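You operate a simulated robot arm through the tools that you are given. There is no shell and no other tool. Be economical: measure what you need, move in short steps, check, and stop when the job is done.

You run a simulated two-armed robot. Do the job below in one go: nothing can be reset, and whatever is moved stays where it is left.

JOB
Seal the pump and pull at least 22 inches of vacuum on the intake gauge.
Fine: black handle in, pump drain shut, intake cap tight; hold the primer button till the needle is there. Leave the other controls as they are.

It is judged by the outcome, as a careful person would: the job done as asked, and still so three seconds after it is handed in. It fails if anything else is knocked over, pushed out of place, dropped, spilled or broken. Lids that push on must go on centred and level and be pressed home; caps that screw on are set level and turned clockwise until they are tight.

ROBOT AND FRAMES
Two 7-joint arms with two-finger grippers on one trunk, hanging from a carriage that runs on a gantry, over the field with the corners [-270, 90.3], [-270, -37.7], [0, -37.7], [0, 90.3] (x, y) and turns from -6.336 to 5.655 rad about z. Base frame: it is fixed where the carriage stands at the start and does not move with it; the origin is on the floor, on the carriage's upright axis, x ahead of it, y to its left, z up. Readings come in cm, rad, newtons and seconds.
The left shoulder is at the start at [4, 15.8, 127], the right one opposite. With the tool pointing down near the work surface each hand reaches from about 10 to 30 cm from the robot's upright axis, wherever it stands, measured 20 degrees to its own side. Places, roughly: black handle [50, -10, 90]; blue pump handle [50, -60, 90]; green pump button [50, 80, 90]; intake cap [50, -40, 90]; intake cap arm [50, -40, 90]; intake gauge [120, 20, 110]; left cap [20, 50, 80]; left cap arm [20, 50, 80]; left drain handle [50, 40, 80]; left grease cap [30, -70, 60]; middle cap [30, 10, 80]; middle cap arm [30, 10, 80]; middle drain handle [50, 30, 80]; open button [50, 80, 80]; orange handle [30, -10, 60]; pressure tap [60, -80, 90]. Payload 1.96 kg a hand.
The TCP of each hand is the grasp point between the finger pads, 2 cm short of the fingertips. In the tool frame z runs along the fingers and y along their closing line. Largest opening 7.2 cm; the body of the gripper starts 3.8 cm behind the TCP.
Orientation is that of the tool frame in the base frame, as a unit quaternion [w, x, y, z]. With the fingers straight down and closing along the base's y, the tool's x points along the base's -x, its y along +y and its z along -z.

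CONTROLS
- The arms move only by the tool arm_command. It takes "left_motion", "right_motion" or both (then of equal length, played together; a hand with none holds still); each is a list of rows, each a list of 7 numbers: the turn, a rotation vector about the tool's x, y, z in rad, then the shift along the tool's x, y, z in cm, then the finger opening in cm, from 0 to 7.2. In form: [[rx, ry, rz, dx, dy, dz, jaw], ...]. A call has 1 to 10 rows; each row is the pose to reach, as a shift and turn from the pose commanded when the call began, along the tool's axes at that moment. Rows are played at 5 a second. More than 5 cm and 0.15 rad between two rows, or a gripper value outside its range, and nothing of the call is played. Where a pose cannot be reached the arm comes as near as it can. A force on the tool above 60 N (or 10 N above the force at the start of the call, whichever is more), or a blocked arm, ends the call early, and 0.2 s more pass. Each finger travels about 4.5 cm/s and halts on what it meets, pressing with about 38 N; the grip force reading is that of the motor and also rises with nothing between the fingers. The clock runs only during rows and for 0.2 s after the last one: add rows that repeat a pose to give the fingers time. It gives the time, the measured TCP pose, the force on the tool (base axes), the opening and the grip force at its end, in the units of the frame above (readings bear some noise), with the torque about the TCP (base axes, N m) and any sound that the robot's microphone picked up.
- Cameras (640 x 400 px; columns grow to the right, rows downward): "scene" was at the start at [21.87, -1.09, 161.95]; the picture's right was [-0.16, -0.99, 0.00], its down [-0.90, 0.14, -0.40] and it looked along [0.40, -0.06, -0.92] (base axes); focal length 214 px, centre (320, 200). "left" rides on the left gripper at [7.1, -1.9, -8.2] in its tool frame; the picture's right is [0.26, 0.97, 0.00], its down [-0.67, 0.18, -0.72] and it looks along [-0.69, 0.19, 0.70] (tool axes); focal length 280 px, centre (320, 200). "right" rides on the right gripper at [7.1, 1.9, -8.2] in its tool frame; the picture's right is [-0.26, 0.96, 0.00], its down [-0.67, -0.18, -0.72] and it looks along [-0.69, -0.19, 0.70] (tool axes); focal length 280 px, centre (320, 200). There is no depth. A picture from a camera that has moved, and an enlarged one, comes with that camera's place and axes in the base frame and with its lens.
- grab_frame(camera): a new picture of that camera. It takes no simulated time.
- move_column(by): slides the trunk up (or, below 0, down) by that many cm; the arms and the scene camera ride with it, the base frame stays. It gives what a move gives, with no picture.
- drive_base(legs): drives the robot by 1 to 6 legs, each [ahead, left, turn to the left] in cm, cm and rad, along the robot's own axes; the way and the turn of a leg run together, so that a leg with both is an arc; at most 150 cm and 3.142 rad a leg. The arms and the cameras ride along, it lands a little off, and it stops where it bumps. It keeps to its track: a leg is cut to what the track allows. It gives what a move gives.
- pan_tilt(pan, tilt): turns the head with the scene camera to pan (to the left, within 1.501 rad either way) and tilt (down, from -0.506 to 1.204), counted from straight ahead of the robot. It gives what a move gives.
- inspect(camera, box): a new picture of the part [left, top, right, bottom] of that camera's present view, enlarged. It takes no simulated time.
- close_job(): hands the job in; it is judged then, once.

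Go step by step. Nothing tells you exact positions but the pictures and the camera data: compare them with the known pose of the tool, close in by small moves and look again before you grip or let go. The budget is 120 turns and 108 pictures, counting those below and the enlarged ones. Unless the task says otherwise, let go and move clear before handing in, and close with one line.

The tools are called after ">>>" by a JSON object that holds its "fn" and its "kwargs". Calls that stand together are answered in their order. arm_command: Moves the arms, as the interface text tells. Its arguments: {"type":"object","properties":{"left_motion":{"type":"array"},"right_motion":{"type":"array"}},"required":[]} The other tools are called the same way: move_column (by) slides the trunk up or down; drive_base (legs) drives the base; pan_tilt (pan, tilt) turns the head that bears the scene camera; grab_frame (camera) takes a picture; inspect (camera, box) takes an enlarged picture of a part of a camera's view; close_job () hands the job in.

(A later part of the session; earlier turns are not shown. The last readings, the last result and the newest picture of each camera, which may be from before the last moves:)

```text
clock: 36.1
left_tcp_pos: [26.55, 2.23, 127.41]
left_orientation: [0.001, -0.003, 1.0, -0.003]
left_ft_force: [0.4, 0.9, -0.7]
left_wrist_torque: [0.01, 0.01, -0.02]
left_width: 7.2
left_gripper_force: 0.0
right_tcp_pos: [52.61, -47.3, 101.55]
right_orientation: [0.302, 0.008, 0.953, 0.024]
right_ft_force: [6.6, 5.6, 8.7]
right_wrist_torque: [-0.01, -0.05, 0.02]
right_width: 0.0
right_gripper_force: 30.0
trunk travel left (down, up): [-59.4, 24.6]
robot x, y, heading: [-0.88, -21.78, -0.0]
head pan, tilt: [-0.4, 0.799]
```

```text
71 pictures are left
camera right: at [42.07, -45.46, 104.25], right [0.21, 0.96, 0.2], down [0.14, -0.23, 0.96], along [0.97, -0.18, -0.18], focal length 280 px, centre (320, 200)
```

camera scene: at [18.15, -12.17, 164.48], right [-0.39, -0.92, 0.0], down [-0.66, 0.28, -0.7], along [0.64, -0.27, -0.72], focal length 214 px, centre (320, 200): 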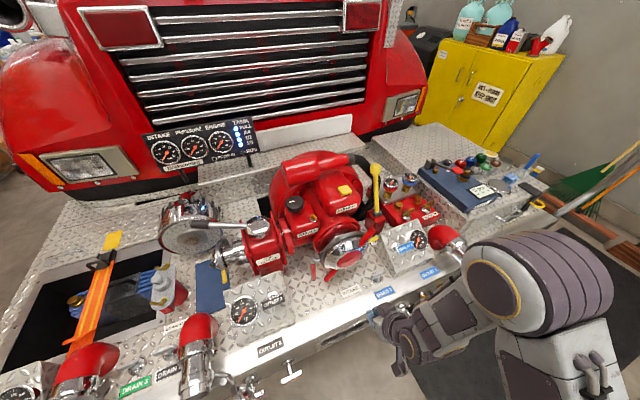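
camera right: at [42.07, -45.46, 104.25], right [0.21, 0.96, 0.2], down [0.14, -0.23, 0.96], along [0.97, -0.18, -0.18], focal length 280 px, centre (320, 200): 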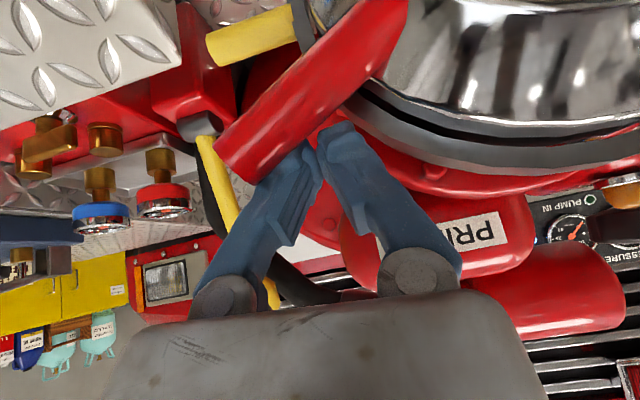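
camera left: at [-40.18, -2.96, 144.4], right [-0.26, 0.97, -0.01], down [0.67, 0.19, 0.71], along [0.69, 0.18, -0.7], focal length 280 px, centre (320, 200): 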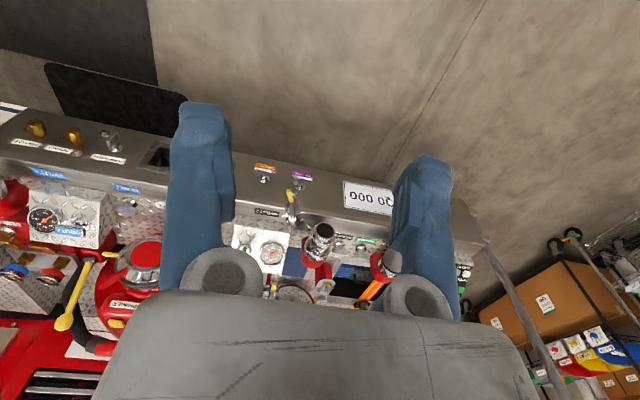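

The cap is turning clockwise easily. Continuing along the arc.

>>> {"fn": "arm_command", "kwargs": {"right_motion": [[0, 0, 0, 0.58, -0.7, 0.83, 0], [0, 0, 0, 1.14, -1.16, 1.64, 0], [0, 0, 0, 1.71, -1.53, 2.46, 0], [0, 0, 0, 2.29, -1.8, 3.3, 0], [0, 0, 0, 2.91, -2.0, 4.2, 0]]}}

>>> {"fn": "grab_frame", "kwargs": {"camera": "right"}}

>>> {"fn": "inspect", "kwargs": {"camera": "scene", "box": [270, 200, 390, 300]}}

```text
clock: 36.8
left_tcp_pos: [26.75, 2.35, 127.27]
left_orientation: [0.002, -0.004, 1.0, -0.003]
left_ft_force: [0.1, -0.9, -0.7]
left_wrist_torque: [-0.01, 0.01, -0.01]
left_width: 7.19
left_gripper_force: 0.1
right_tcp_pos: [53.59, -48.17, 100.4]
right_orientation: [0.314, 0.003, 0.949, 0.027]
right_ft_force: [10.3, 4.6, 20.9]
right_wrist_torque: [-0.44, 0.47, 0.04]
right_width: 0.0
right_gripper_force: 29.7
trunk travel left (down, up): [-59.4, 24.6]
robot x, y, heading: [-0.37, -21.74, 0.006]
head pan, tilt: [-0.4, 0.799]
stopped in row 3 (right hand): the force on the tool passed its limit at 68 N (the readings are from after the stop); the commanded pose is now the measured one
```

```text
70 pictures are left
camera right: at [43.0, -46.36, 102.7], right [0.2, 0.96, 0.21], down [0.12, -0.23, 0.97], along [0.97, -0.17, -0.16], focal length 280 px, centre (320, 200)
```

right: 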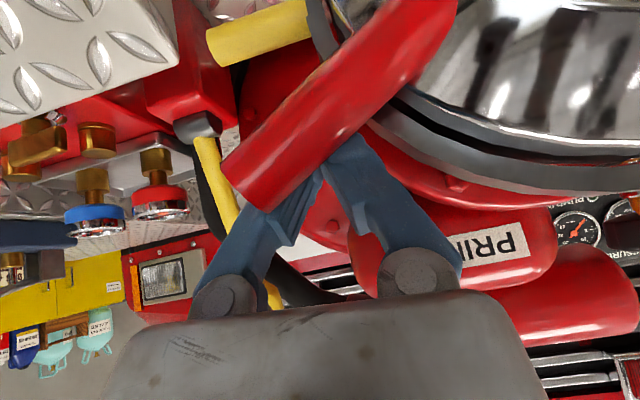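

```text
4.00 times, centred on (330, 250) of scene
camera zoom: at [23.38, -25.02, 164.52], right [-0.39, -0.92, 0.0], down [-0.66, 0.28, -0.7], along [0.65, -0.27, -0.72], focal length 858 px, centre (280, 0)
```

zoom: 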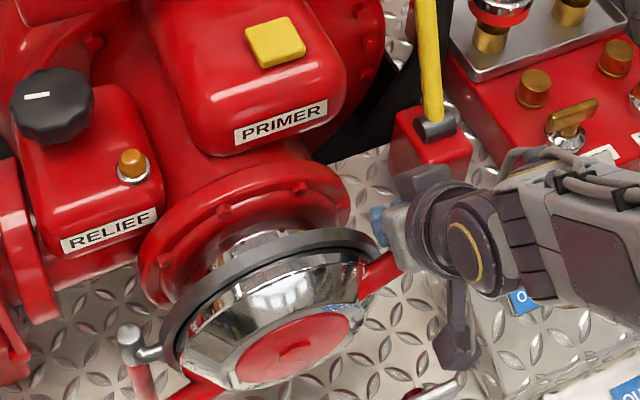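

Force rose to the limit; I'll push again to check whether the cap is truly tight.

>>> {"fn": "arm_command", "kwargs": {"right_motion": [[0, 0, 0, 0.2, -0.15, 0.28, 0], [0, 0, 0, 0.4, -0.3, 0.56, 0], [0, 0, 0, 0.6, -0.4, 0.84, 0], [0, 0, 0, 0.8, -0.5, 1.12, 0], [0, 0, 0, 1.0, -0.6, 1.4, 0]]}}

>>> {"fn": "inspect", "kwargs": {"camera": "scene", "box": [270, 200, 390, 300]}}

```text
clock: 38.0
left_tcp_pos: [26.9, 2.26, 127.32]
left_orientation: [0.003, -0.003, 1.0, -0.003]
left_ft_force: [-0.3, -0.3, 0.0]
left_wrist_torque: [0.0, 0.01, 0.01]
left_width: 7.2
left_gripper_force: 0.2
right_tcp_pos: [53.51, -48.79, 98.36]
right_orientation: [0.312, 0.005, 0.95, 0.026]
right_ft_force: [19.4, 1.7, 24.6]
right_wrist_torque: [0.14, 0.83, -0.26]
right_width: 0.01
right_gripper_force: 29.4
trunk travel left (down, up): [-59.4, 24.6]
robot x, y, heading: [-0.55, -21.9, 0.007]
head pan, tilt: [-0.4, 0.799]
```

```text
4.00 times, centred on (330, 250) of scene
camera zoom: at [23.43, -25.07, 164.6], right [-0.39, -0.92, 0.0], down [-0.66, 0.28, -0.7], along [0.65, -0.27, -0.71], focal length 858 px, centre (280, 0)
```

zoom: 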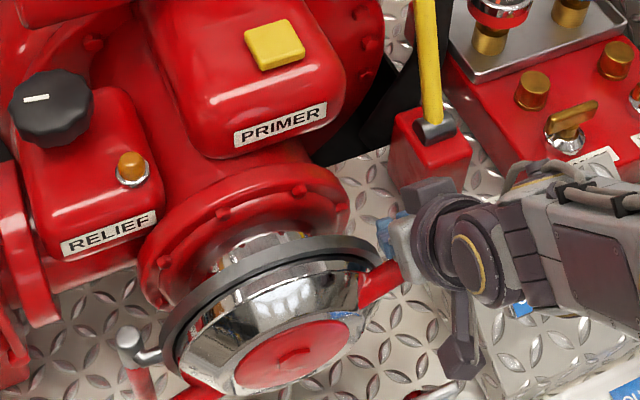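

Still moving a bit; continue the arc.

>>> {"fn": "arm_command", "kwargs": {"right_motion": [[0, 0, 0, 0.5, -0.25, 0.73, 0], [0, 0, 0, 1.0, -0.4, 1.47, 0], [0, 0, 0, 1.52, -0.48, 2.2, 0], [0, 0, 0, 2.04, -0.48, 2.94, 0], [0, 0, 0, 2.55, -0.42, 3.7, 0]]}}

>>> {"fn": "grab_frame", "kwargs": {"camera": "right"}}

>>> {"fn": "inspect", "kwargs": {"camera": "scene", "box": [270, 200, 390, 300]}}

```text
clock: 38.6
left_tcp_pos: [26.73, 2.09, 127.16]
left_orientation: [0.001, -0.003, 1.0, -0.004]
left_ft_force: [0.6, 0.7, 0.6]
left_wrist_torque: [0.0, 0.03, 0.03]
left_width: 7.2
left_gripper_force: 0.0
right_tcp_pos: [53.81, -49.15, 97.53]
right_orientation: [0.319, 0.005, 0.947, 0.025]
right_ft_force: [7.5, -2.5, 19.4]
right_wrist_torque: [0.35, 0.63, -0.13]
right_width: 0.6
right_gripper_force: 29.3
trunk travel left (down, up): [-59.4, 24.6]
robot x, y, heading: [-0.14, -22.15, -0.0]
head pan, tilt: [-0.4, 0.799]
stopped in row 2 (right hand): the force on the tool passed its limit at 62 N (the readings are from after the stop); the commanded pose is now the measured one
```

```text
67 pictures are left
camera right: at [43.25, -47.36, 99.78], right [0.2, 0.96, 0.21], down [0.11, -0.23, 0.97], along [0.97, -0.17, -0.15], focal length 280 px, centre (320, 200)
```

right: 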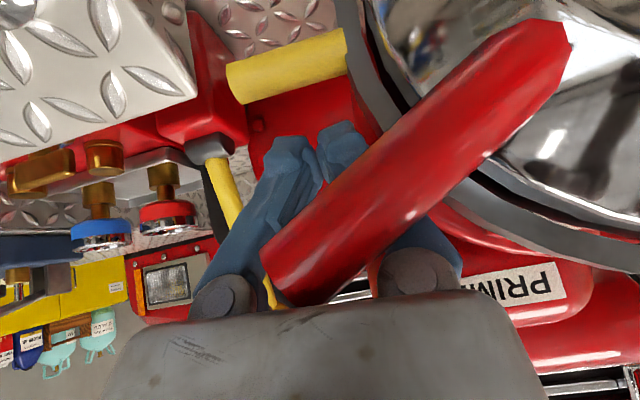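

```text
4.00 times, centred on (330, 250) of scene
camera zoom: at [23.32, -25.12, 164.49], right [-0.39, -0.92, 0.0], down [-0.66, 0.28, -0.7], along [0.64, -0.27, -0.72], focal length 858 px, centre (280, 0)
```

zoom: 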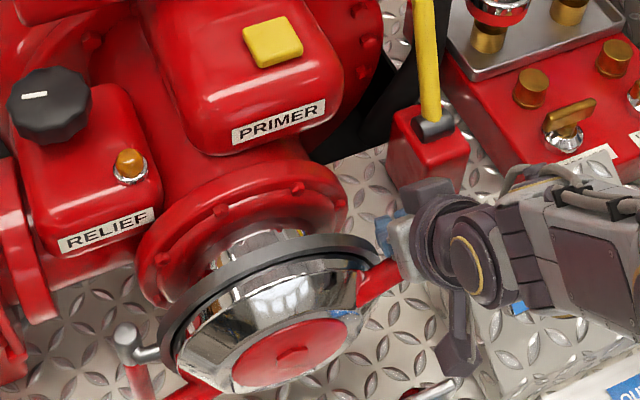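

The handle is now jamming on my palm since it sits nearer than I assumed. I'll back off and pitch the hand so the fingers point almost straight ahead.

>>> {"fn": "arm_command", "kwargs": {"right_motion": [[0, 0, 0, 0.2, 0.8, -2.5, 0], [0, 0, 0, 0.4, 1.7, -5, 0], [0, 0, 0, 0.5, 1.75, -9, 0]]}}

>>> {"fn": "arm_command", "kwargs": {"right_motion": [[0, -0.12, 0, 0, 0, 0, 0], [0, -0.24, 0, 0, 0, 0, 0], [0, -0.36, 0, 0, 0, 0, 0], [0, -0.48, 0, 0, 0, 0, 0], [0, -0.6, 0, 0, 0, 0, 0]]}}

>>> {"fn": "grab_frame", "kwargs": {"camera": "right"}}

>>> {"fn": "inspect", "kwargs": {"camera": "scene", "box": [270, 200, 390, 300]}}

```text
clock: 39.0
left_tcp_pos: [26.96, 2.42, 127.21]
left_orientation: [0.002, -0.005, 1.0, -0.002]
left_ft_force: [-0.2, 1.0, 0.4]
left_wrist_torque: [0.01, -0.03, 0.02]
left_width: 7.2
left_gripper_force: 0.0
right_tcp_pos: [53.24, -47.83, 99.57]
right_orientation: [0.328, 0.002, 0.944, 0.029]
right_ft_force: [29.2, 4.4, 0.9]
right_wrist_torque: [0.39, 0.47, -0.31]
right_width: 0.0
right_gripper_force: 29.8
trunk travel left (down, up): [-59.4, 24.6]
robot x, y, heading: [-0.32, -21.66, 0.006]
head pan, tilt: [-0.4, 0.799]
stopped in row 2 (right hand): the force on the tool passed its limit at 70 N (the readings are from after the stop); the commanded pose is now the measured one
```

```text
clock: 40.2
left_tcp_pos: [26.6, 2.14, 127.19]
left_orientation: [0.001, -0.004, 1.0, -0.003]
left_ft_force: [-0.4, 1.0, -0.7]
left_wrist_torque: [-0.01, 0.01, -0.03]
left_width: 7.21
left_gripper_force: 0.1
right_tcp_pos: [52.62, -48.36, 99.83]
right_orientation: [0.57, 0.012, 0.821, 0.025]
right_ft_force: [-1.4, -6.2, 21.1]
right_wrist_torque: [0.8, 0.58, 0.29]
right_width: 0.6
right_gripper_force: 29.9
trunk travel left (down, up): [-59.4, 24.6]
robot x, y, heading: [-0.35, -22.06, 0.001]
head pan, tilt: [-0.4, 0.799]
stopped in row 5 (right hand): the force on the tool passed its limit at 63 N (the readings are from after the stop); the commanded pose is now the measured one
```

```text
65 pictures are left
camera right: at [42.52, -46.29, 96.19], right [0.08, 0.95, 0.3], down [-0.43, -0.23, 0.87], along [0.9, -0.2, 0.39], focal length 280 px, centre (320, 200)
```

right: 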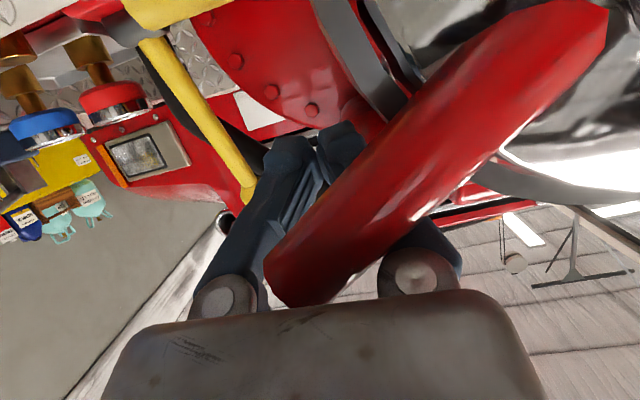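

```text
4.00 times, centred on (330, 250) of scene
camera zoom: at [23.23, -25.11, 164.47], right [-0.39, -0.92, 0.0], down [-0.66, 0.28, -0.7], along [0.64, -0.27, -0.72], focal length 858 px, centre (280, 0)
```

zoom: 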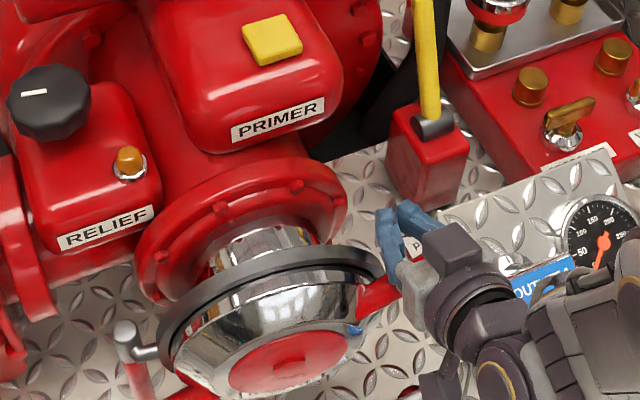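

I turned before fully clearing, but the fingers now point nearly straight ahead, lying above the handle. I'll draw back 3 cm so the handle crosses the fingers near the tips.

>>> {"fn": "arm_command", "kwargs": {"right_motion": [[0, 0, 0, -0.9, 0, -0.5, 0], [0, 0, 0, -0.9, 0, -1.9, 0], [0, 0, 0, -0.5, 0, -3.3, 0]]}}

>>> {"fn": "grab_frame", "kwargs": {"camera": "right"}}

```text
clock: 41.0
left_tcp_pos: [26.46, 2.24, 127.23]
left_orientation: [0.0, -0.004, 1.0, -0.003]
left_ft_force: [0.1, -0.3, -0.3]
left_wrist_torque: [0.05, 0.01, -0.05]
left_width: 7.22
left_gripper_force: 0.0
right_tcp_pos: [49.64, -48.32, 101.23]
right_orientation: [0.567, 0.012, 0.823, 0.025]
right_ft_force: [-0.5, 0.5, 0.3]
right_wrist_torque: [-0.02, 0.0, -0.02]
right_width: 0.01
right_gripper_force: 29.9
trunk travel left (down, up): [-59.4, 24.6]
robot x, y, heading: [-0.06, -21.7, 0.005]
head pan, tilt: [-0.4, 0.799]
```

```text
63 pictures are left
camera right: at [39.35, -46.18, 97.68], right [0.08, 0.95, 0.3], down [-0.43, -0.24, 0.87], along [0.9, -0.2, 0.38], focal length 280 px, centre (320, 200)
```

right: 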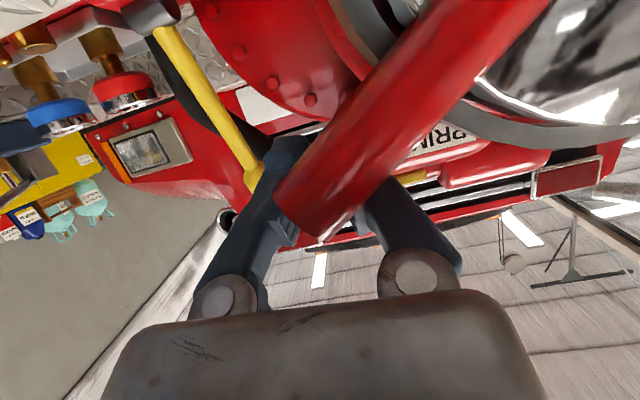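

>>> {"fn": "arm_command", "kwargs": {"right_motion": [[0, 0, 0, 1.32, 0.12, 0.49, 0], [0, 0, 0, 2.23, -0.38, 0.84, 0], [0, 0, 0, 3.24, -0.8, 1.22, 0], [0, 0, 0, 4.17, -1.05, 1.57, 0], [0, 0, 0, 5.19, -1.26, 1.95, 0]]}}

>>> {"fn": "grab_frame", "kwargs": {"camera": "right"}}

>>> {"fn": "inspect", "kwargs": {"camera": "scene", "box": [270, 200, 390, 300]}}

```text
clock: 41.5
left_tcp_pos: [26.46, 2.31, 127.28]
left_orientation: [0.0, -0.005, 1.0, -0.002]
left_ft_force: [-0.3, 0.0, -0.5]
left_wrist_torque: [0.01, 0.0, 0.03]
left_width: 7.2
left_gripper_force: 0.0
right_tcp_pos: [50.18, -48.2, 100.08]
right_orientation: [0.579, 0.013, 0.815, 0.029]
right_ft_force: [-0.2, 2.2, 18.6]
right_wrist_torque: [0.33, 0.65, -0.08]
right_width: 0.0
right_gripper_force: 29.6
trunk travel left (down, up): [-59.4, 24.6]
robot x, y, heading: [-0.47, -21.85, 0.001]
head pan, tilt: [-0.4, 0.799]
stopped in row 2 (right hand): the force on the tool passed its limit at 68 N (the readings are from after the stop); the commanded pose is now the measured one
```

```text
62 pictures are left
camera right: at [40.08, -46.13, 96.15], right [0.08, 0.95, 0.31], down [-0.45, -0.24, 0.86], along [0.89, -0.2, 0.41], focal length 280 px, centre (320, 200)
```

right: 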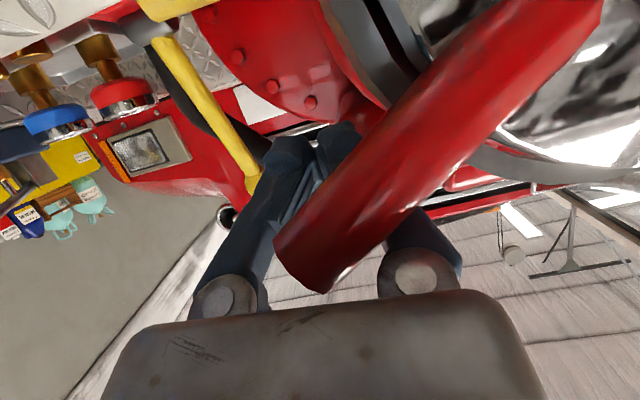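

```text
4.00 times, centred on (330, 250) of scene
camera zoom: at [23.22, -25.0, 164.48], right [-0.38, -0.92, 0.0], down [-0.66, 0.28, -0.7], along [0.64, -0.27, -0.72], focal length 858 px, centre (280, 0)
```

zoom: 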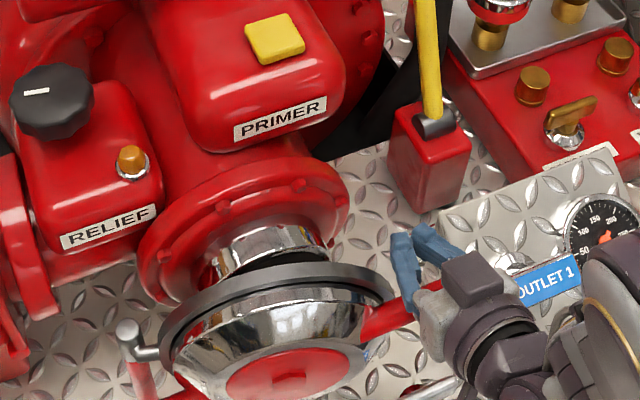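

The cap seems to have come away from its neck a bit (my pull-back swung it on its arm). I'll lift clear of the handle, retreat, and look.

>>> {"fn": "arm_command", "kwargs": {"right_motion": [[0, 0, 0, -1.5, 0, -0.6, 0], [0, 0, 0, -3, 0, -1.2, 0], [0, 0, 0, -4, 0, -4, 0], [0, 0, 0, -4, 0, -8, 0], [0, 0, 0, -4, 0, -12, 0], [0, 0, 0, -4, 0, -15, 0]]}}

>>> {"fn": "inspect", "kwargs": {"camera": "scene", "box": [260, 200, 400, 310]}}

>>> {"fn": "grab_frame", "kwargs": {"camera": "right"}}

```text
clock: 42.9
left_tcp_pos: [26.49, 2.39, 127.28]
left_orientation: [0.0, -0.003, 1.0, -0.002]
left_ft_force: [0.6, -0.3, 0.8]
left_wrist_torque: [-0.01, -0.04, -0.03]
left_width: 7.19
left_gripper_force: 0.1
right_tcp_pos: [42.75, -46.75, 107.95]
right_orientation: [0.575, 0.013, 0.818, 0.026]
right_ft_force: [-0.8, -0.3, 0.8]
right_wrist_torque: [-0.01, -0.02, 0.0]
right_width: 0.01
right_gripper_force: 30.1
right hand out of reach, approached as far as the arm can: row 5, 6
trunk travel left (down, up): [-59.4, 24.6]
robot x, y, heading: [-0.49, -21.57, 0.005]
head pan, tilt: [-0.4, 0.799]
```

```text
3.64 times, centred on (330, 255) of scene
camera zoom: at [23.19, -24.99, 164.48], right [-0.38, -0.92, 0.0], down [-0.66, 0.28, -0.7], along [0.64, -0.27, -0.72], focal length 780 px, centre (284, 0)
```

zoom: 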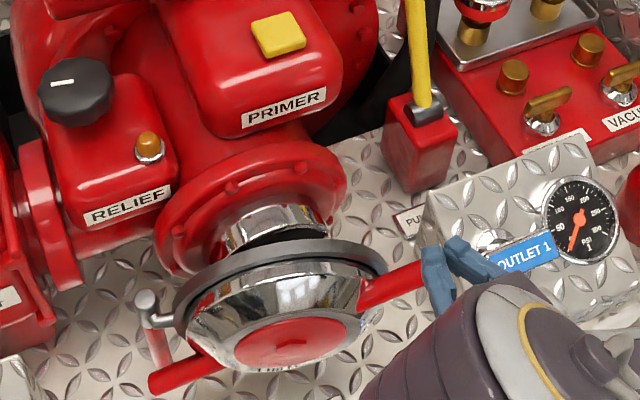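

```text
59 pictures are left
camera right: at [32.66, -44.63, 104.14], right [0.08, 0.95, 0.3], down [-0.44, -0.24, 0.86], along [0.89, -0.2, 0.4], focal length 280 px, centre (320, 200)
```

right: 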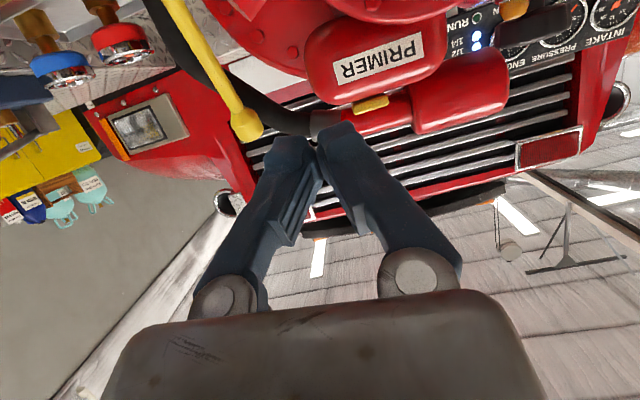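

Confirmed: the cap has swung out a bit on its hinge arm, so it was never engaged. I'll line up with the cap's centre and push it back flat onto the neck.

>>> {"fn": "drive_base", "kwargs": {"legs": [[-6, 0, 0]]}}

>>> {"fn": "arm_command", "kwargs": {"right_motion": [[0, -0.05, 0, 0, 4, 0, 0], [0, -0.1, 0, 0, 7.8, 0, 0], [0, -0.15, 0, 4, 7.8, 1.5, 0], [0, -0.2, 0, 8, 7.8, 3, 0], [0, -0.25, 0, 12.2, 7.8, 4.5, 0], [0, -0.3, 0, 12.2, 7.8, 4.5, 0]]}}

>>> {"fn": "grab_frame", "kwargs": {"camera": "right"}}

>>> {"fn": "grab_frame", "kwargs": {"camera": "scene"}}

```text
clock: 43.9
left_tcp_pos: [20.35, 2.37, 127.31]
left_orientation: [0.0, -0.004, 1.0, -0.003]
left_ft_force: [-0.2, 0.4, -0.5]
left_wrist_torque: [0.02, -0.02, 0.04]
left_width: 7.23
left_gripper_force: 0.0
right_tcp_pos: [36.73, -46.81, 107.96]
right_orientation: [0.574, 0.014, 0.818, 0.027]
right_ft_force: [-0.5, -0.1, 0.4]
right_wrist_torque: [0.0, 0.02, 0.01]
right_width: 0.04
right_gripper_force: 29.8
trunk travel left (down, up): [-59.4, 24.6]
robot x, y, heading: [-6.33, -21.7, 0.005]
head pan, tilt: [-0.4, 0.799]
```

```text
clock: 45.3
left_tcp_pos: [20.43, 2.22, 127.25]
left_orientation: [0.0, -0.004, 1.0, -0.002]
left_ft_force: [0.7, -0.1, 0.4]
left_wrist_torque: [-0.01, 0.02, -0.03]
left_width: 7.22
left_gripper_force: 0.1
right_tcp_pos: [36.82, -38.17, 95.41]
right_orientation: [0.69, 0.018, 0.723, 0.024]
right_ft_force: [0.0, 0.8, -0.9]
right_wrist_torque: [0.03, -0.02, 0.04]
right_width: 0.0
right_gripper_force: 29.8
trunk travel left (down, up): [-59.4, 24.6]
robot x, y, heading: [-6.34, -21.62, 0.011]
head pan, tilt: [-0.4, 0.799]
```

```text
58 pictures are left
camera right: at [28.32, -35.84, 88.75], right [0.0, 0.95, 0.32], down [-0.68, -0.23, 0.69], along [0.73, -0.22, 0.65], focal length 280 px, centre (320, 200)
```

right: 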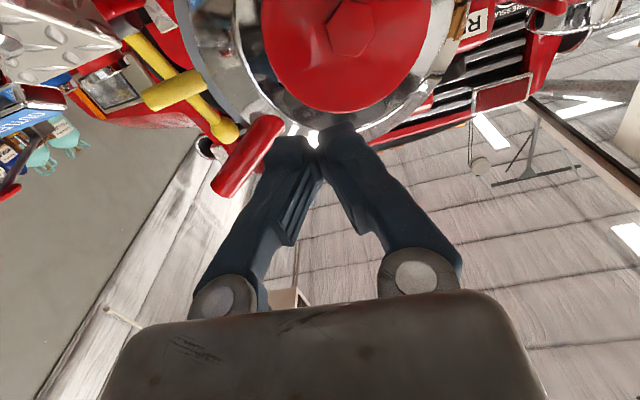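

```text
57 pictures are left
camera scene: at [17.15, -25.01, 164.48], right [-0.38, -0.92, 0.0], down [-0.66, 0.28, -0.7], along [0.64, -0.27, -0.72], focal length 214 px, centre (320, 200)
```

scene: 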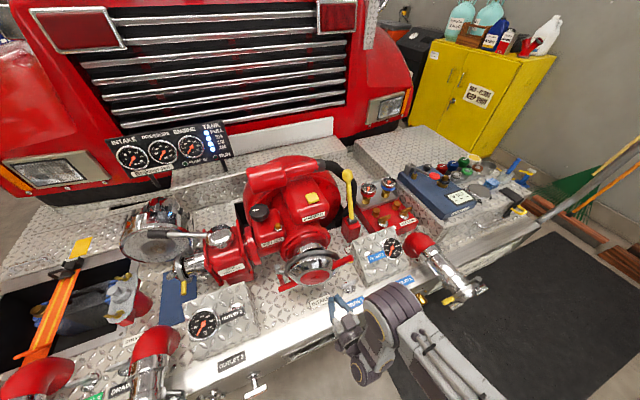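

Hex is at ~y −35.5, z 92.7, and the tool is now level. Push forward at the cap face, watching force.

>>> {"fn": "arm_command", "kwargs": {"right_motion": [[0, 0, 0, 1.2, 0.7, 1.5, 0], [0, 0, 0, 2.4, 1.4, 3, 0], [0, 0, 0, 2.4, 1.4, 5, 0], [0, 0, 0, 2.4, 1.4, 6, 0], [0, 0, 0, 2.4, 1.4, 7, 0], [0, 0, 0, 2.4, 1.4, 8, 0], [0, 0, 0, 2.4, 1.4, 9, 0], [0, 0, 0, 2.4, 1.4, 10, 0]]}}

>>> {"fn": "inspect", "kwargs": {"camera": "scene", "box": [250, 200, 390, 310]}}

>>> {"fn": "grab_frame", "kwargs": {"camera": "right"}}

```text
clock: 47.1
left_tcp_pos: [20.43, 2.27, 127.29]
left_orientation: [0.0, -0.005, 1.0, -0.002]
left_ft_force: [0.3, -1.4, -0.6]
left_wrist_torque: [0.04, 0.02, 0.01]
left_width: 7.19
left_gripper_force: 0.1
right_tcp_pos: [46.85, -36.74, 92.58]
right_orientation: [0.69, 0.019, 0.723, 0.024]
right_ft_force: [0.1, -0.2, 0.4]
right_wrist_torque: [-0.01, 0.02, -0.03]
right_width: 0.0
right_gripper_force: 29.6
trunk travel left (down, up): [-59.4, 24.6]
robot x, y, heading: [-6.11, -22.16, 0.004]
head pan, tilt: [-0.4, 0.799]
```

```text
3.64 times, centred on (320, 255) of scene
camera zoom: at [17.16, -25.01, 164.48], right [-0.38, -0.92, 0.0], down [-0.66, 0.28, -0.7], along [0.64, -0.27, -0.72], focal length 780 px, centre (320, 0)
```

zoom: 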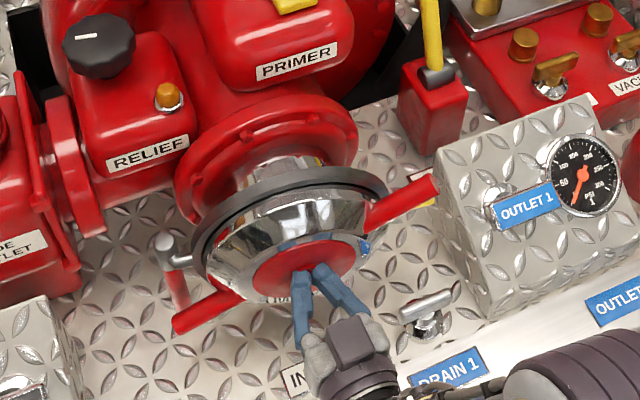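

```text
55 pictures are left
camera right: at [38.2, -34.3, 86.06], right [0.0, 0.95, 0.32], down [-0.68, -0.23, 0.69], along [0.73, -0.22, 0.64], focal length 280 px, centre (320, 200)
```

right: 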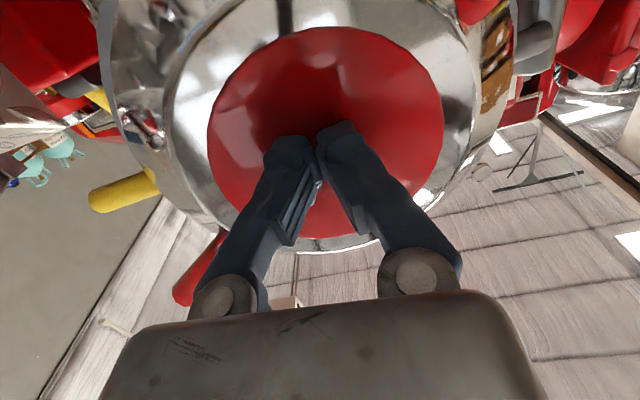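

>>> {"fn": "arm_command", "kwargs": {"right_motion": [[0, 0, 0, 0, 0, 0.6, 0], [0, 0, 0, 0, 0, 1.2, 0], [0, 0, 0, 0, 0, 1.8, 0], [0, 0, 0, 0, 0, 2.4, 0], [0, 0, 0, 0, 0, 3.0, 0], [0, 0, 0, 0, 0, 3.6, 0], [0, 0, 0, 0, 0, 4.2, 0], [0, 0, 0, 0, 0, 4.8, 0], [0, 0, 0, 0, 0, 5.4, 0]]}}

>>> {"fn": "inspect", "kwargs": {"camera": "scene", "box": [250, 200, 390, 310]}}

```text
clock: 48.1
left_tcp_pos: [19.79, 2.32, 127.14]
left_orientation: [-0.002, -0.003, 1.0, -0.003]
left_ft_force: [0.4, 0.6, 0.5]
left_wrist_torque: [0.01, -0.02, 0.01]
left_width: 7.23
left_gripper_force: 0.2
right_tcp_pos: [47.57, -36.58, 91.94]
right_orientation: [0.686, 0.018, 0.727, 0.024]
right_ft_force: [-41.1, -2.3, 12.9]
right_wrist_torque: [0.0, -0.36, -0.33]
right_width: 0.0
right_gripper_force: 29.8
trunk travel left (down, up): [-59.4, 24.6]
robot x, y, heading: [-6.31, -22.19, 0.005]
head pan, tilt: [-0.4, 0.799]
stopped in row 4 (right hand): the force on the tool passed its limit at 66 N (the readings are from after the stop); the commanded pose is now the measured one
```

```text
3.64 times, centred on (320, 255) of scene
camera zoom: at [16.66, -25.08, 164.36], right [-0.39, -0.92, 0.0], down [-0.67, 0.28, -0.69], along [0.64, -0.27, -0.72], focal length 780 px, centre (320, 0)
```

zoom: 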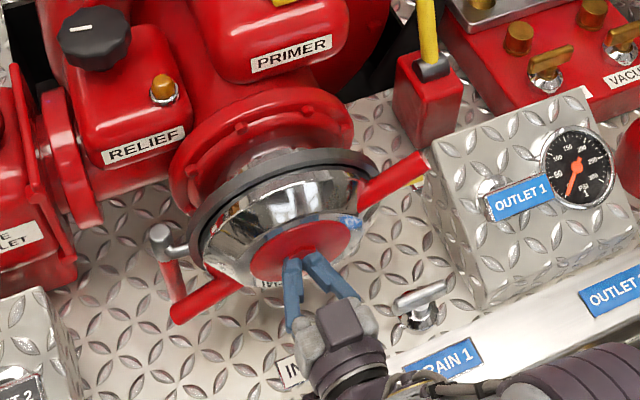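

Cap is back flat on its neck (66 N push, gap closed). Now I'll retreat, go to the up-left side of the upper-right handle with level fingers, and turn again without any pull.

>>> {"fn": "arm_command", "kwargs": {"right_motion": [[0, 0, 0, 0, 0, -3.5, 0], [0, 0, 0, 0, 0, -6.6, 0], [0, 0, 0, -3.6, -3, -6.7, 0], [0, 0, 0, -7.2, -6, -6.8, 0], [0, 0, 0, -10.6, -8.6, -6.9, 0]]}}

>>> {"fn": "drive_base", "kwargs": {"legs": [[5, 0, 0]]}}

>>> {"fn": "inspect", "kwargs": {"camera": "scene", "box": [250, 200, 390, 310]}}

>>> {"fn": "grab_frame", "kwargs": {"camera": "right"}}

```text
clock: 49.3
left_tcp_pos: [20.28, 2.37, 127.25]
left_orientation: [0.0, -0.003, 1.0, -0.002]
left_ft_force: [0.1, -0.8, -0.6]
left_wrist_torque: [-0.01, -0.03, 0.04]
left_width: 7.19
left_gripper_force: 0.1
right_tcp_pos: [42.29, -45.75, 102.78]
right_orientation: [0.689, 0.018, 0.724, 0.025]
right_ft_force: [0.1, -0.3, -1.1]
right_wrist_torque: [-0.01, -0.01, 0.0]
right_width: 0.0
right_gripper_force: 29.6
trunk travel left (down, up): [-59.4, 24.6]
robot x, y, heading: [-6.21, -21.7, 0.004]
head pan, tilt: [-0.4, 0.799]
```

```text
clock: 50.2
left_tcp_pos: [25.34, 2.33, 127.29]
left_orientation: [0.0, -0.003, 1.0, -0.003]
left_ft_force: [0.2, -0.5, 1.4]
left_wrist_torque: [-0.02, 0.0, -0.02]
left_width: 7.2
left_gripper_force: 0.1
right_tcp_pos: [47.35, -45.76, 102.73]
right_orientation: [0.69, 0.017, 0.724, 0.026]
right_ft_force: [0.0, 0.6, 0.5]
right_wrist_torque: [0.0, 0.03, 0.02]
right_width: 0.01
right_gripper_force: 29.8
trunk travel left (down, up): [-59.4, 24.6]
robot x, y, heading: [-1.22, -21.85, 0.003]
head pan, tilt: [-0.4, 0.799]
```

```text
3.64 times, centred on (320, 255) of scene
camera zoom: at [22.06, -25.02, 164.49], right [-0.39, -0.92, 0.0], down [-0.66, 0.28, -0.7], along [0.64, -0.27, -0.72], focal length 780 px, centre (320, 0)
```

zoom: 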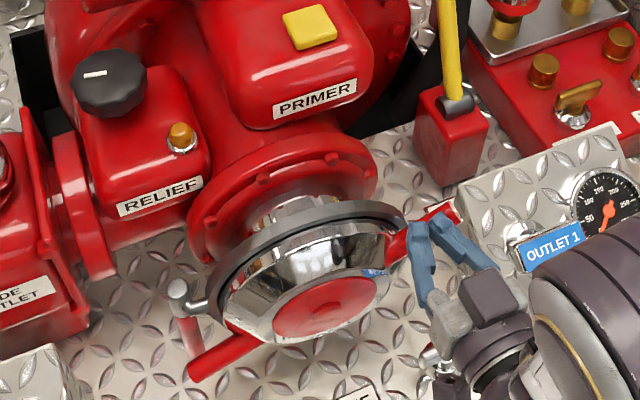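

```text
52 pictures are left
camera right: at [38.75, -43.48, 96.18], right [0.0, 0.95, 0.32], down [-0.68, -0.23, 0.7], along [0.73, -0.22, 0.64], focal length 280 px, centre (320, 200)
```

right: 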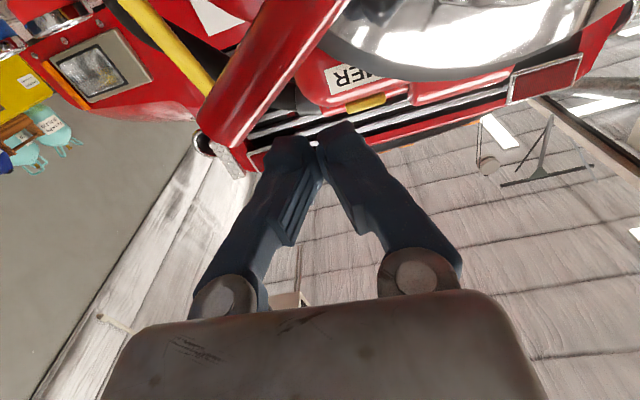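

>>> {"fn": "arm_command", "kwargs": {"right_motion": [[0, 0, 0, 0, 0, 1.5, 0], [0, 0, 0, 0, 0, 3, 0], [0, 0, 0, 1.9, -1.2, 3.1, 0], [0, 0, 0, 2.75, -1.85, 3.15, 0], [0, 0, 0, 3.7, -2.4, 3.2, 0], [0, 0, 0, 4.65, -2.9, 3.25, 0], [0, 0, 0, 5.6, -3.25, 3.3, 0], [0, 0, 0, 6.7, -3.55, 3.35, 0]]}}

>>> {"fn": "inspect", "kwargs": {"camera": "scene", "box": [250, 200, 390, 310]}}

>>> {"fn": "grab_frame", "kwargs": {"camera": "right"}}

```text
clock: 51.0
left_tcp_pos: [25.16, 2.37, 127.3]
left_orientation: [0.001, -0.004, 1.0, -0.002]
left_ft_force: [0.2, -0.2, 0.7]
left_wrist_torque: [0.04, 0.0, 0.01]
left_width: 7.2
left_gripper_force: 0.1
right_tcp_pos: [50.46, -46.17, 101.64]
right_orientation: [0.699, 0.017, 0.714, 0.027]
right_ft_force: [-11.1, 7.4, 14.3]
right_wrist_torque: [-0.26, 0.13, -0.22]
right_width: 0.01
right_gripper_force: 29.1
trunk travel left (down, up): [-59.4, 24.6]
robot x, y, heading: [-1.49, -21.85, -0.002]
head pan, tilt: [-0.4, 0.799]
stopped in row 4 (right hand): the force on the tool passed its limit at 81 N (the readings are from after the stop); the commanded pose is now the measured one
```

```text
3.64 times, centred on (320, 255) of scene
camera zoom: at [21.96, -24.96, 164.48], right [-0.39, -0.92, 0.0], down [-0.66, 0.28, -0.7], along [0.64, -0.27, -0.72], focal length 780 px, centre (320, 0)
```

zoom: 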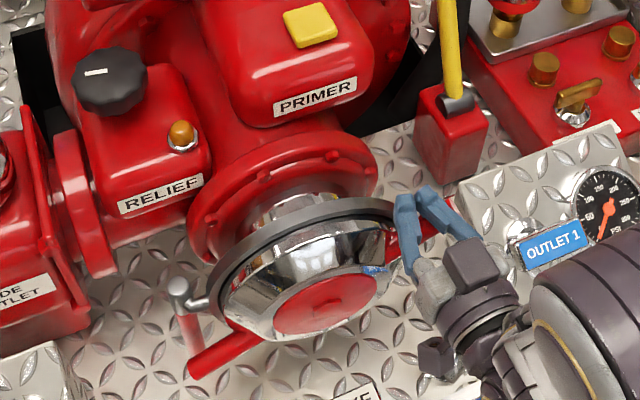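

```text
50 pictures are left
camera right: at [42.08, -43.96, 94.82], right [-0.01, 0.95, 0.32], down [-0.7, -0.24, 0.68], along [0.72, -0.22, 0.66], focal length 280 px, centre (320, 200)
```

right: 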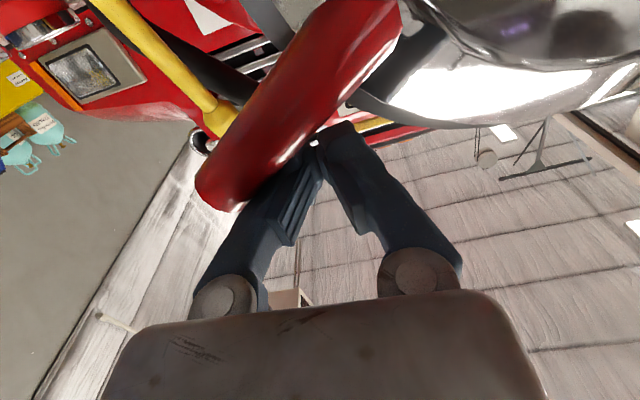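

Strong resistance now. I'll zoom in on the neck to see whether the cap is flush.

>>> {"fn": "inspect", "kwargs": {"camera": "scene", "box": [290, 245, 350, 285]}}

>>> {"fn": "arm_command", "kwargs": {"right_motion": [[0, 0, 0, 0.4, -0.2, 0, 0], [0, 0, 0, 0.8, -0.4, 0, 0], [0, 0, 0, 1.2, -0.6, 0.1, 0], [0, 0, 0, 1.6, -0.8, 0.1, 0], [0, 0, 0, 2.0, -1.0, 0.1, 0], [0, 0, 0, 2.4, -1.2, 0.1, 0]]}}

>>> {"fn": "inspect", "kwargs": {"camera": "scene", "box": [250, 200, 390, 310]}}

```text
10.00 times, centred on (320, 265) of scene
camera zoom: at [21.96, -24.96, 164.48], right [-0.39, -0.92, 0.0], down [-0.66, 0.28, -0.7], along [0.64, -0.27, -0.72], focal length 2145 px, centre (320, -450)
```

zoom: 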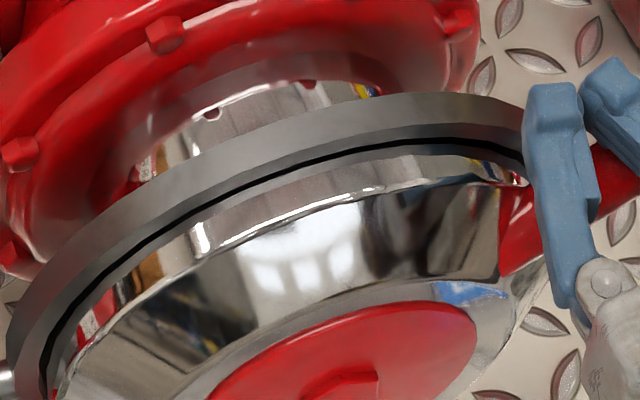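

```text
clock: 51.5
left_tcp_pos: [25.13, 2.5, 127.13]
left_orientation: [0.0, -0.004, 1.0, -0.002]
left_ft_force: [0.0, -0.6, 0.4]
left_wrist_torque: [0.01, -0.02, -0.05]
left_width: 7.2
left_gripper_force: 0.0
right_tcp_pos: [50.63, -46.3, 101.67]
right_orientation: [0.706, 0.014, 0.708, 0.027]
right_ft_force: [-9.8, 8.0, 17.9]
right_wrist_torque: [-0.27, 0.17, -0.26]
right_width: 0.01
right_gripper_force: 29.5
trunk travel left (down, up): [-59.4, 24.6]
robot x, y, heading: [-1.35, -21.67, 0.008]
head pan, tilt: [-0.4, 0.799]
stopped in row 2 (right hand): the force on the tool passed its limit at 69 N (the readings are from after the stop); the commanded pose is now the measured one
```

```text
3.64 times, centred on (320, 255) of scene
camera zoom: at [21.93, -24.92, 164.44], right [-0.39, -0.92, 0.0], down [-0.66, 0.28, -0.7], along [0.64, -0.27, -0.72], focal length 780 px, centre (320, 0)
```

zoom: 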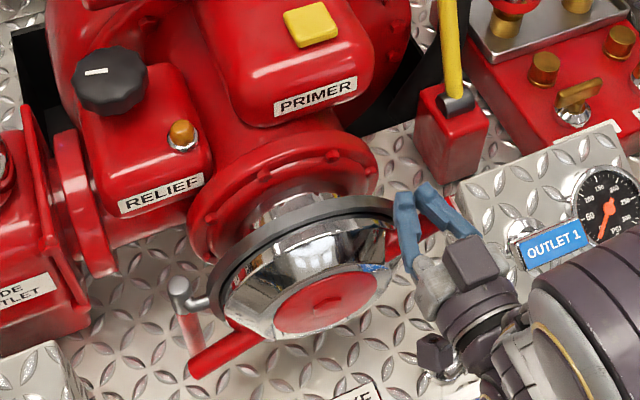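

No further motion at ~70 N. I want a firmer check: I'll retreat, roll the hand, and grip the handle so I can test turning and pulling cleanly.

>>> {"fn": "arm_command", "kwargs": {"right_motion": [[0, 0, 0, -1.5, 0.8, 0, 0], [0, 0, 0, -3, 1, 0, 0], [0, 0, 0, -3, 1, -4, 0], [0, 0, 0, -3, 1, -7.5, 0]]}}

>>> {"fn": "arm_command", "kwargs": {"right_motion": [[0, 0, 0.14, 0, 0, 0, 3], [0, 0, 0.28, 0, 0, 0, 5], [0, 0, 0.42, 0, 0, 0, 6], [0, 0, 0.56, 0, 0, 0, 6], [0, 0, 0.7, 0, 0, 0, 6], [0, 0, 0.84, 0, 0, 0, 6], [0, 0, 0.98, 0, 0, 0, 6]]}}

>>> {"fn": "grab_frame", "kwargs": {"camera": "right"}}

>>> {"fn": "inspect", "kwargs": {"camera": "scene", "box": [250, 200, 390, 310]}}

```text
clock: 52.5
left_tcp_pos: [25.25, 2.33, 127.22]
left_orientation: [0.0, -0.003, 1.0, -0.003]
left_ft_force: [-0.9, -0.6, 0.0]
left_wrist_torque: [0.0, 0.03, 0.0]
left_width: 7.2
left_gripper_force: 0.0
right_tcp_pos: [43.09, -45.86, 104.56]
right_orientation: [0.704, 0.015, 0.71, 0.027]
right_ft_force: [0.4, -0.7, -0.2]
right_wrist_torque: [0.01, 0.02, 0.02]
right_width: 0.01
right_gripper_force: 29.3
trunk travel left (down, up): [-59.4, 24.6]
robot x, y, heading: [-1.63, -21.75, 0.006]
head pan, tilt: [-0.4, 0.799]
```

```text
clock: 54.1
left_tcp_pos: [25.34, 2.36, 127.32]
left_orientation: [0.0, -0.004, 1.0, -0.002]
left_ft_force: [-0.1, 0.5, 0.6]
left_wrist_torque: [-0.01, 0.02, 0.02]
left_width: 7.21
left_gripper_force: 0.1
right_tcp_pos: [43.3, -45.74, 104.61]
right_orientation: [0.608, 0.348, 0.618, 0.357]
right_ft_force: [0.2, 0.2, 0.9]
right_wrist_torque: [-0.01, 0.01, 0.02]
right_width: 5.98
right_gripper_force: 0.1
trunk travel left (down, up): [-59.4, 24.6]
robot x, y, heading: [-1.44, -21.89, 0.008]
head pan, tilt: [-0.4, 0.799]
```

```text
47 pictures are left
camera right: at [34.87, -38.73, 102.77], right [0.0, 0.26, 0.97], down [-0.7, -0.69, 0.19], along [0.71, -0.68, 0.18], focal length 280 px, centre (320, 200)
```

right: 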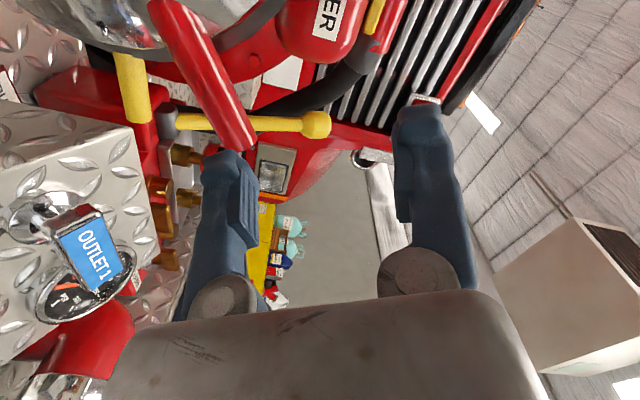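

```text
3.64 times, centred on (320, 255) of scene
camera zoom: at [21.98, -24.98, 164.48], right [-0.39, -0.92, 0.0], down [-0.66, 0.28, -0.7], along [0.64, -0.27, -0.72], focal length 780 px, centre (320, 0)
```

zoom: 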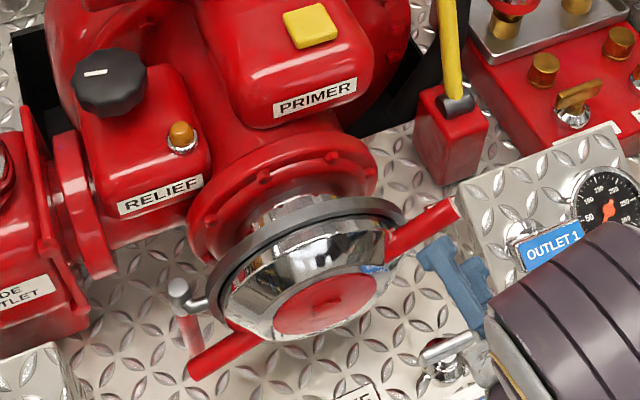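

Roll is good: the closing line is now across the handle at ~[50,-47,99.8]. Align and advance with open fingers.

>>> {"fn": "arm_command", "kwargs": {"right_motion": [[0, 0, 0, 0.6, -2.4, 0, 6], [0, 0, 0, 1.2, -4.8, 0, 6], [0, 0, 0, 1.2, -4.8, 2, 6]]}}

>>> {"fn": "grab_frame", "kwargs": {"camera": "right"}}

```text
clock: 54.9
left_tcp_pos: [25.22, 2.34, 127.21]
left_orientation: [0.0, -0.003, 1.0, -0.003]
left_ft_force: [0.8, 0.2, 0.5]
left_wrist_torque: [-0.01, 0.01, -0.01]
left_width: 7.19
left_gripper_force: 0.1
right_tcp_pos: [45.11, -47.08, 99.8]
right_orientation: [0.608, 0.347, 0.619, 0.356]
right_ft_force: [-0.2, 0.6, 0.0]
right_wrist_torque: [0.02, -0.03, -0.01]
right_width: 5.96
right_gripper_force: 0.1
trunk travel left (down, up): [-59.4, 24.6]
robot x, y, heading: [-1.45, -21.89, 0.004]
head pan, tilt: [-0.4, 0.799]
```

```text
45 pictures are left
camera right: at [36.84, -40.1, 98.01], right [0.0, 0.26, 0.97], down [-0.7, -0.69, 0.19], along [0.71, -0.68, 0.18], focal length 280 px, centre (320, 200)
```

right: 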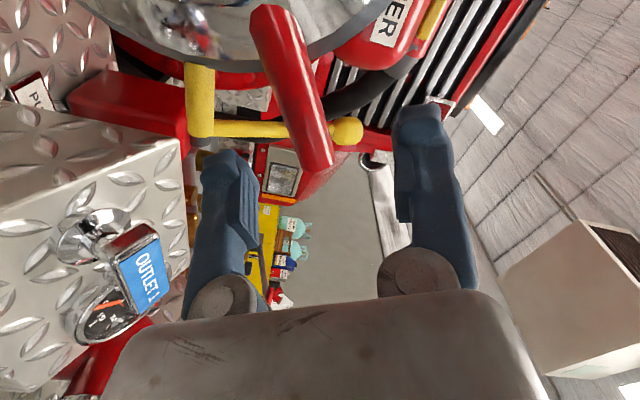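

Handle is centred between the fingers. Advance and grip.

>>> {"fn": "arm_command", "kwargs": {"right_motion": [[0, 0, 0, 0, 0, 1.5, 6], [0, 0, 0, 0, 0, 3, 6], [0, 0, 0, 0, 0, 4.5, 6], [0, 0, 0, 0, 0, 4.5, 3], [0, 0, 0, 0, 0, 4.5, 1], [0, 0, 0, 0, 0, 4.5, 1], [0, 0, 0, 0, 0, 4.5, 1]]}}

>>> {"fn": "grab_frame", "kwargs": {"camera": "right"}}

```text
clock: 56.5
left_tcp_pos: [25.32, 2.27, 127.28]
left_orientation: [0.001, -0.003, 1.0, -0.002]
left_ft_force: [0.0, 0.3, 0.2]
left_wrist_torque: [0.03, 0.01, -0.01]
left_width: 7.18
left_gripper_force: 0.0
right_tcp_pos: [49.72, -47.01, 99.82]
right_orientation: [0.609, 0.348, 0.619, 0.353]
right_ft_force: [2.5, 0.0, -1.3]
right_wrist_torque: [-0.28, -0.14, -0.24]
right_width: 2.0
right_gripper_force: 36.3
trunk travel left (down, up): [-59.4, 24.6]
robot x, y, heading: [-1.25, -21.81, 0.005]
head pan, tilt: [-0.4, 0.799]
```

```text
44 pictures are left
camera right: at [41.41, -40.07, 98.0], right [0.0, 0.26, 0.96], down [-0.7, -0.69, 0.19], along [0.71, -0.68, 0.18], focal length 280 px, centre (320, 200)
```

right: 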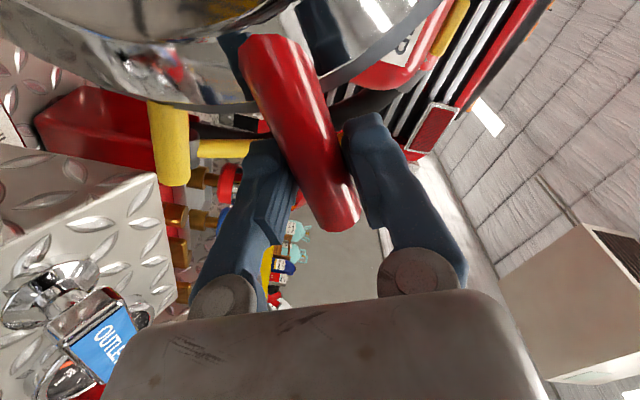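

Gripped (2 cm). Turn clockwise about the cap axis with a touch of inward press.

>>> {"fn": "arm_command", "kwargs": {"right_motion": [[0, 0, 0.05, 0.01, -0.6, 0.2, 1], [0, 0, 0.1, 0.06, -1.19, 0.2, 1], [0, 0, 0.15, 0.13, -1.78, 0.2, 1], [0, 0, 0.2, 0.24, -2.36, 0.2, 1], [0, 0, 0.25, 0.37, -2.94, 0.2, 1]]}}

>>> {"fn": "inspect", "kwargs": {"camera": "scene", "box": [250, 200, 390, 310]}}

```text
clock: 57.3
left_tcp_pos: [25.11, 2.47, 127.25]
left_orientation: [0.001, -0.004, 1.0, -0.002]
left_ft_force: [-0.8, -0.2, -0.2]
left_wrist_torque: [-0.01, -0.03, 0.02]
left_width: 7.23
left_gripper_force: 0.1
right_tcp_pos: [50.27, -47.56, 99.04]
right_orientation: [0.588, 0.386, 0.584, 0.405]
right_ft_force: [-7.5, 6.9, 21.3]
right_wrist_torque: [-0.83, 0.48, 0.9]
right_width: 1.77
right_gripper_force: 39.5
trunk travel left (down, up): [-59.4, 24.6]
robot x, y, heading: [-1.64, -21.78, 0.005]
head pan, tilt: [-0.4, 0.799]
stopped in row 4 (right hand): the force on the tool passed its limit at 71 N (the readings are from after the stop); the commanded pose is now the measured one
```

```text
3.64 times, centred on (320, 255) of scene
camera zoom: at [21.95, -24.91, 164.48], right [-0.38, -0.92, 0.0], down [-0.66, 0.28, -0.7], along [0.64, -0.27, -0.72], focal length 780 px, centre (320, 0)
```

zoom: 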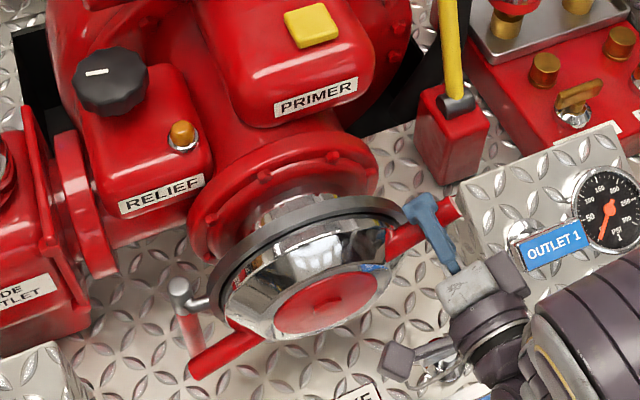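

It won't turn further. Pull test: draw back 1 cm gently to see if the cap is held.

>>> {"fn": "arm_command", "kwargs": {"right_motion": [[0, 0, -0.03, 0, 0.5, 0, 1], [0, 0, -0.03, 0, 0.5, -0.4, 1], [0, 0, -0.03, 0, 0.5, -0.8, 1], [0, 0, -0.03, 0, 0.5, -1.2, 1]]}}

>>> {"fn": "inspect", "kwargs": {"camera": "scene", "box": [250, 200, 390, 310]}}

```text
clock: 58.3
left_tcp_pos: [25.66, 2.49, 127.42]
left_orientation: [0.003, -0.005, 1.0, -0.002]
left_ft_force: [0.0, -0.3, 0.0]
left_wrist_torque: [0.04, 0.02, 0.02]
left_width: 7.2
left_gripper_force: 0.1
right_tcp_pos: [49.72, -47.22, 99.66]
right_orientation: [0.594, 0.377, 0.589, 0.398]
right_ft_force: [42.6, 9.3, -11.2]
right_wrist_torque: [-0.68, -0.39, -0.66]
right_width: 1.89
right_gripper_force: 39.7
trunk travel left (down, up): [-59.4, 24.6]
robot x, y, heading: [-1.32, -21.67, 0.002]
head pan, tilt: [-0.4, 0.799]
```

```text
3.64 times, centred on (320, 255) of scene
camera zoom: at [22.32, -24.8, 164.6], right [-0.38, -0.92, 0.0], down [-0.66, 0.28, -0.7], along [0.65, -0.27, -0.71], focal length 780 px, centre (320, 0)
```

zoom: 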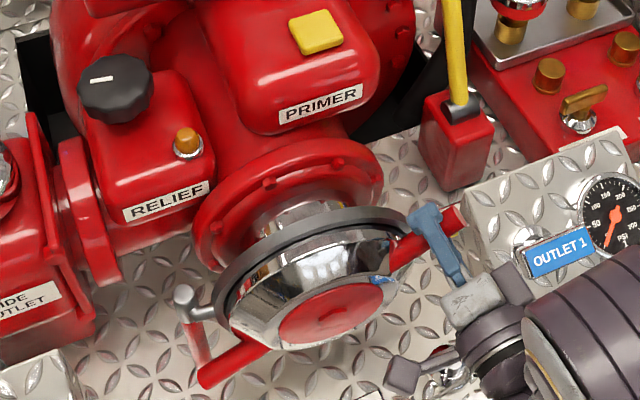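

The cap holds against a 43 N pull, so it's seated and tight. Release, retreat, and move on to the pump drain.

>>> {"fn": "arm_command", "kwargs": {"right_motion": [[0, 0, 0, 0, 0, 0.7, 1], [0, 0, 0, 0, 0, 0.7, 4], [0, 0, 0, 0, 0, 0.7, 6], [0, 0, 0, 0, 0, 0.7, 6], [0, 0, 0, 0, 0, -3, 6], [0, 0, 0, 0, 0, -6, 6], [0, 0, 0, -2, 2, -8, 6]]}}

>>> {"fn": "inspect", "kwargs": {"camera": "scene", "box": [250, 200, 390, 310]}}

```text
clock: 59.9
left_tcp_pos: [25.15, 2.4, 127.15]
left_orientation: [0.0, -0.004, 1.0, -0.002]
left_ft_force: [0.5, -0.5, 0.3]
left_wrist_torque: [0.04, 0.0, 0.01]
left_width: 7.2
left_gripper_force: 0.0
right_tcp_pos: [40.89, -48.62, 101.95]
right_orientation: [0.592, 0.377, 0.593, 0.395]
right_ft_force: [0.1, 0.5, 0.1]
right_wrist_torque: [0.02, 0.01, -0.01]
right_width: 5.98
right_gripper_force: 0.1
trunk travel left (down, up): [-59.4, 24.6]
robot x, y, heading: [-1.5, -21.59, 0.007]
head pan, tilt: [-0.4, 0.799]
```

```text
3.64 times, centred on (320, 255) of scene
camera zoom: at [21.96, -24.94, 164.47], right [-0.38, -0.92, 0.0], down [-0.66, 0.28, -0.7], along [0.64, -0.27, -0.72], focal length 780 px, centre (320, 0)
```

zoom: 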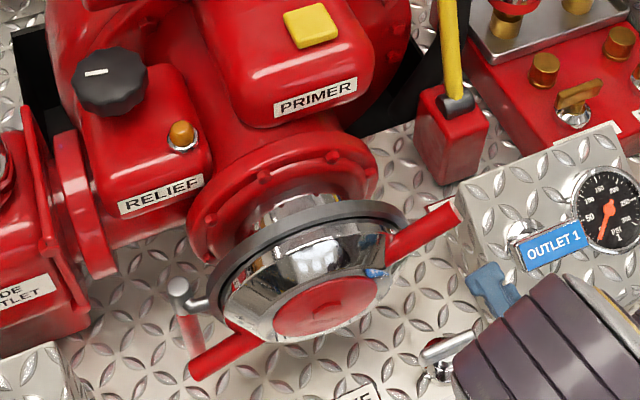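

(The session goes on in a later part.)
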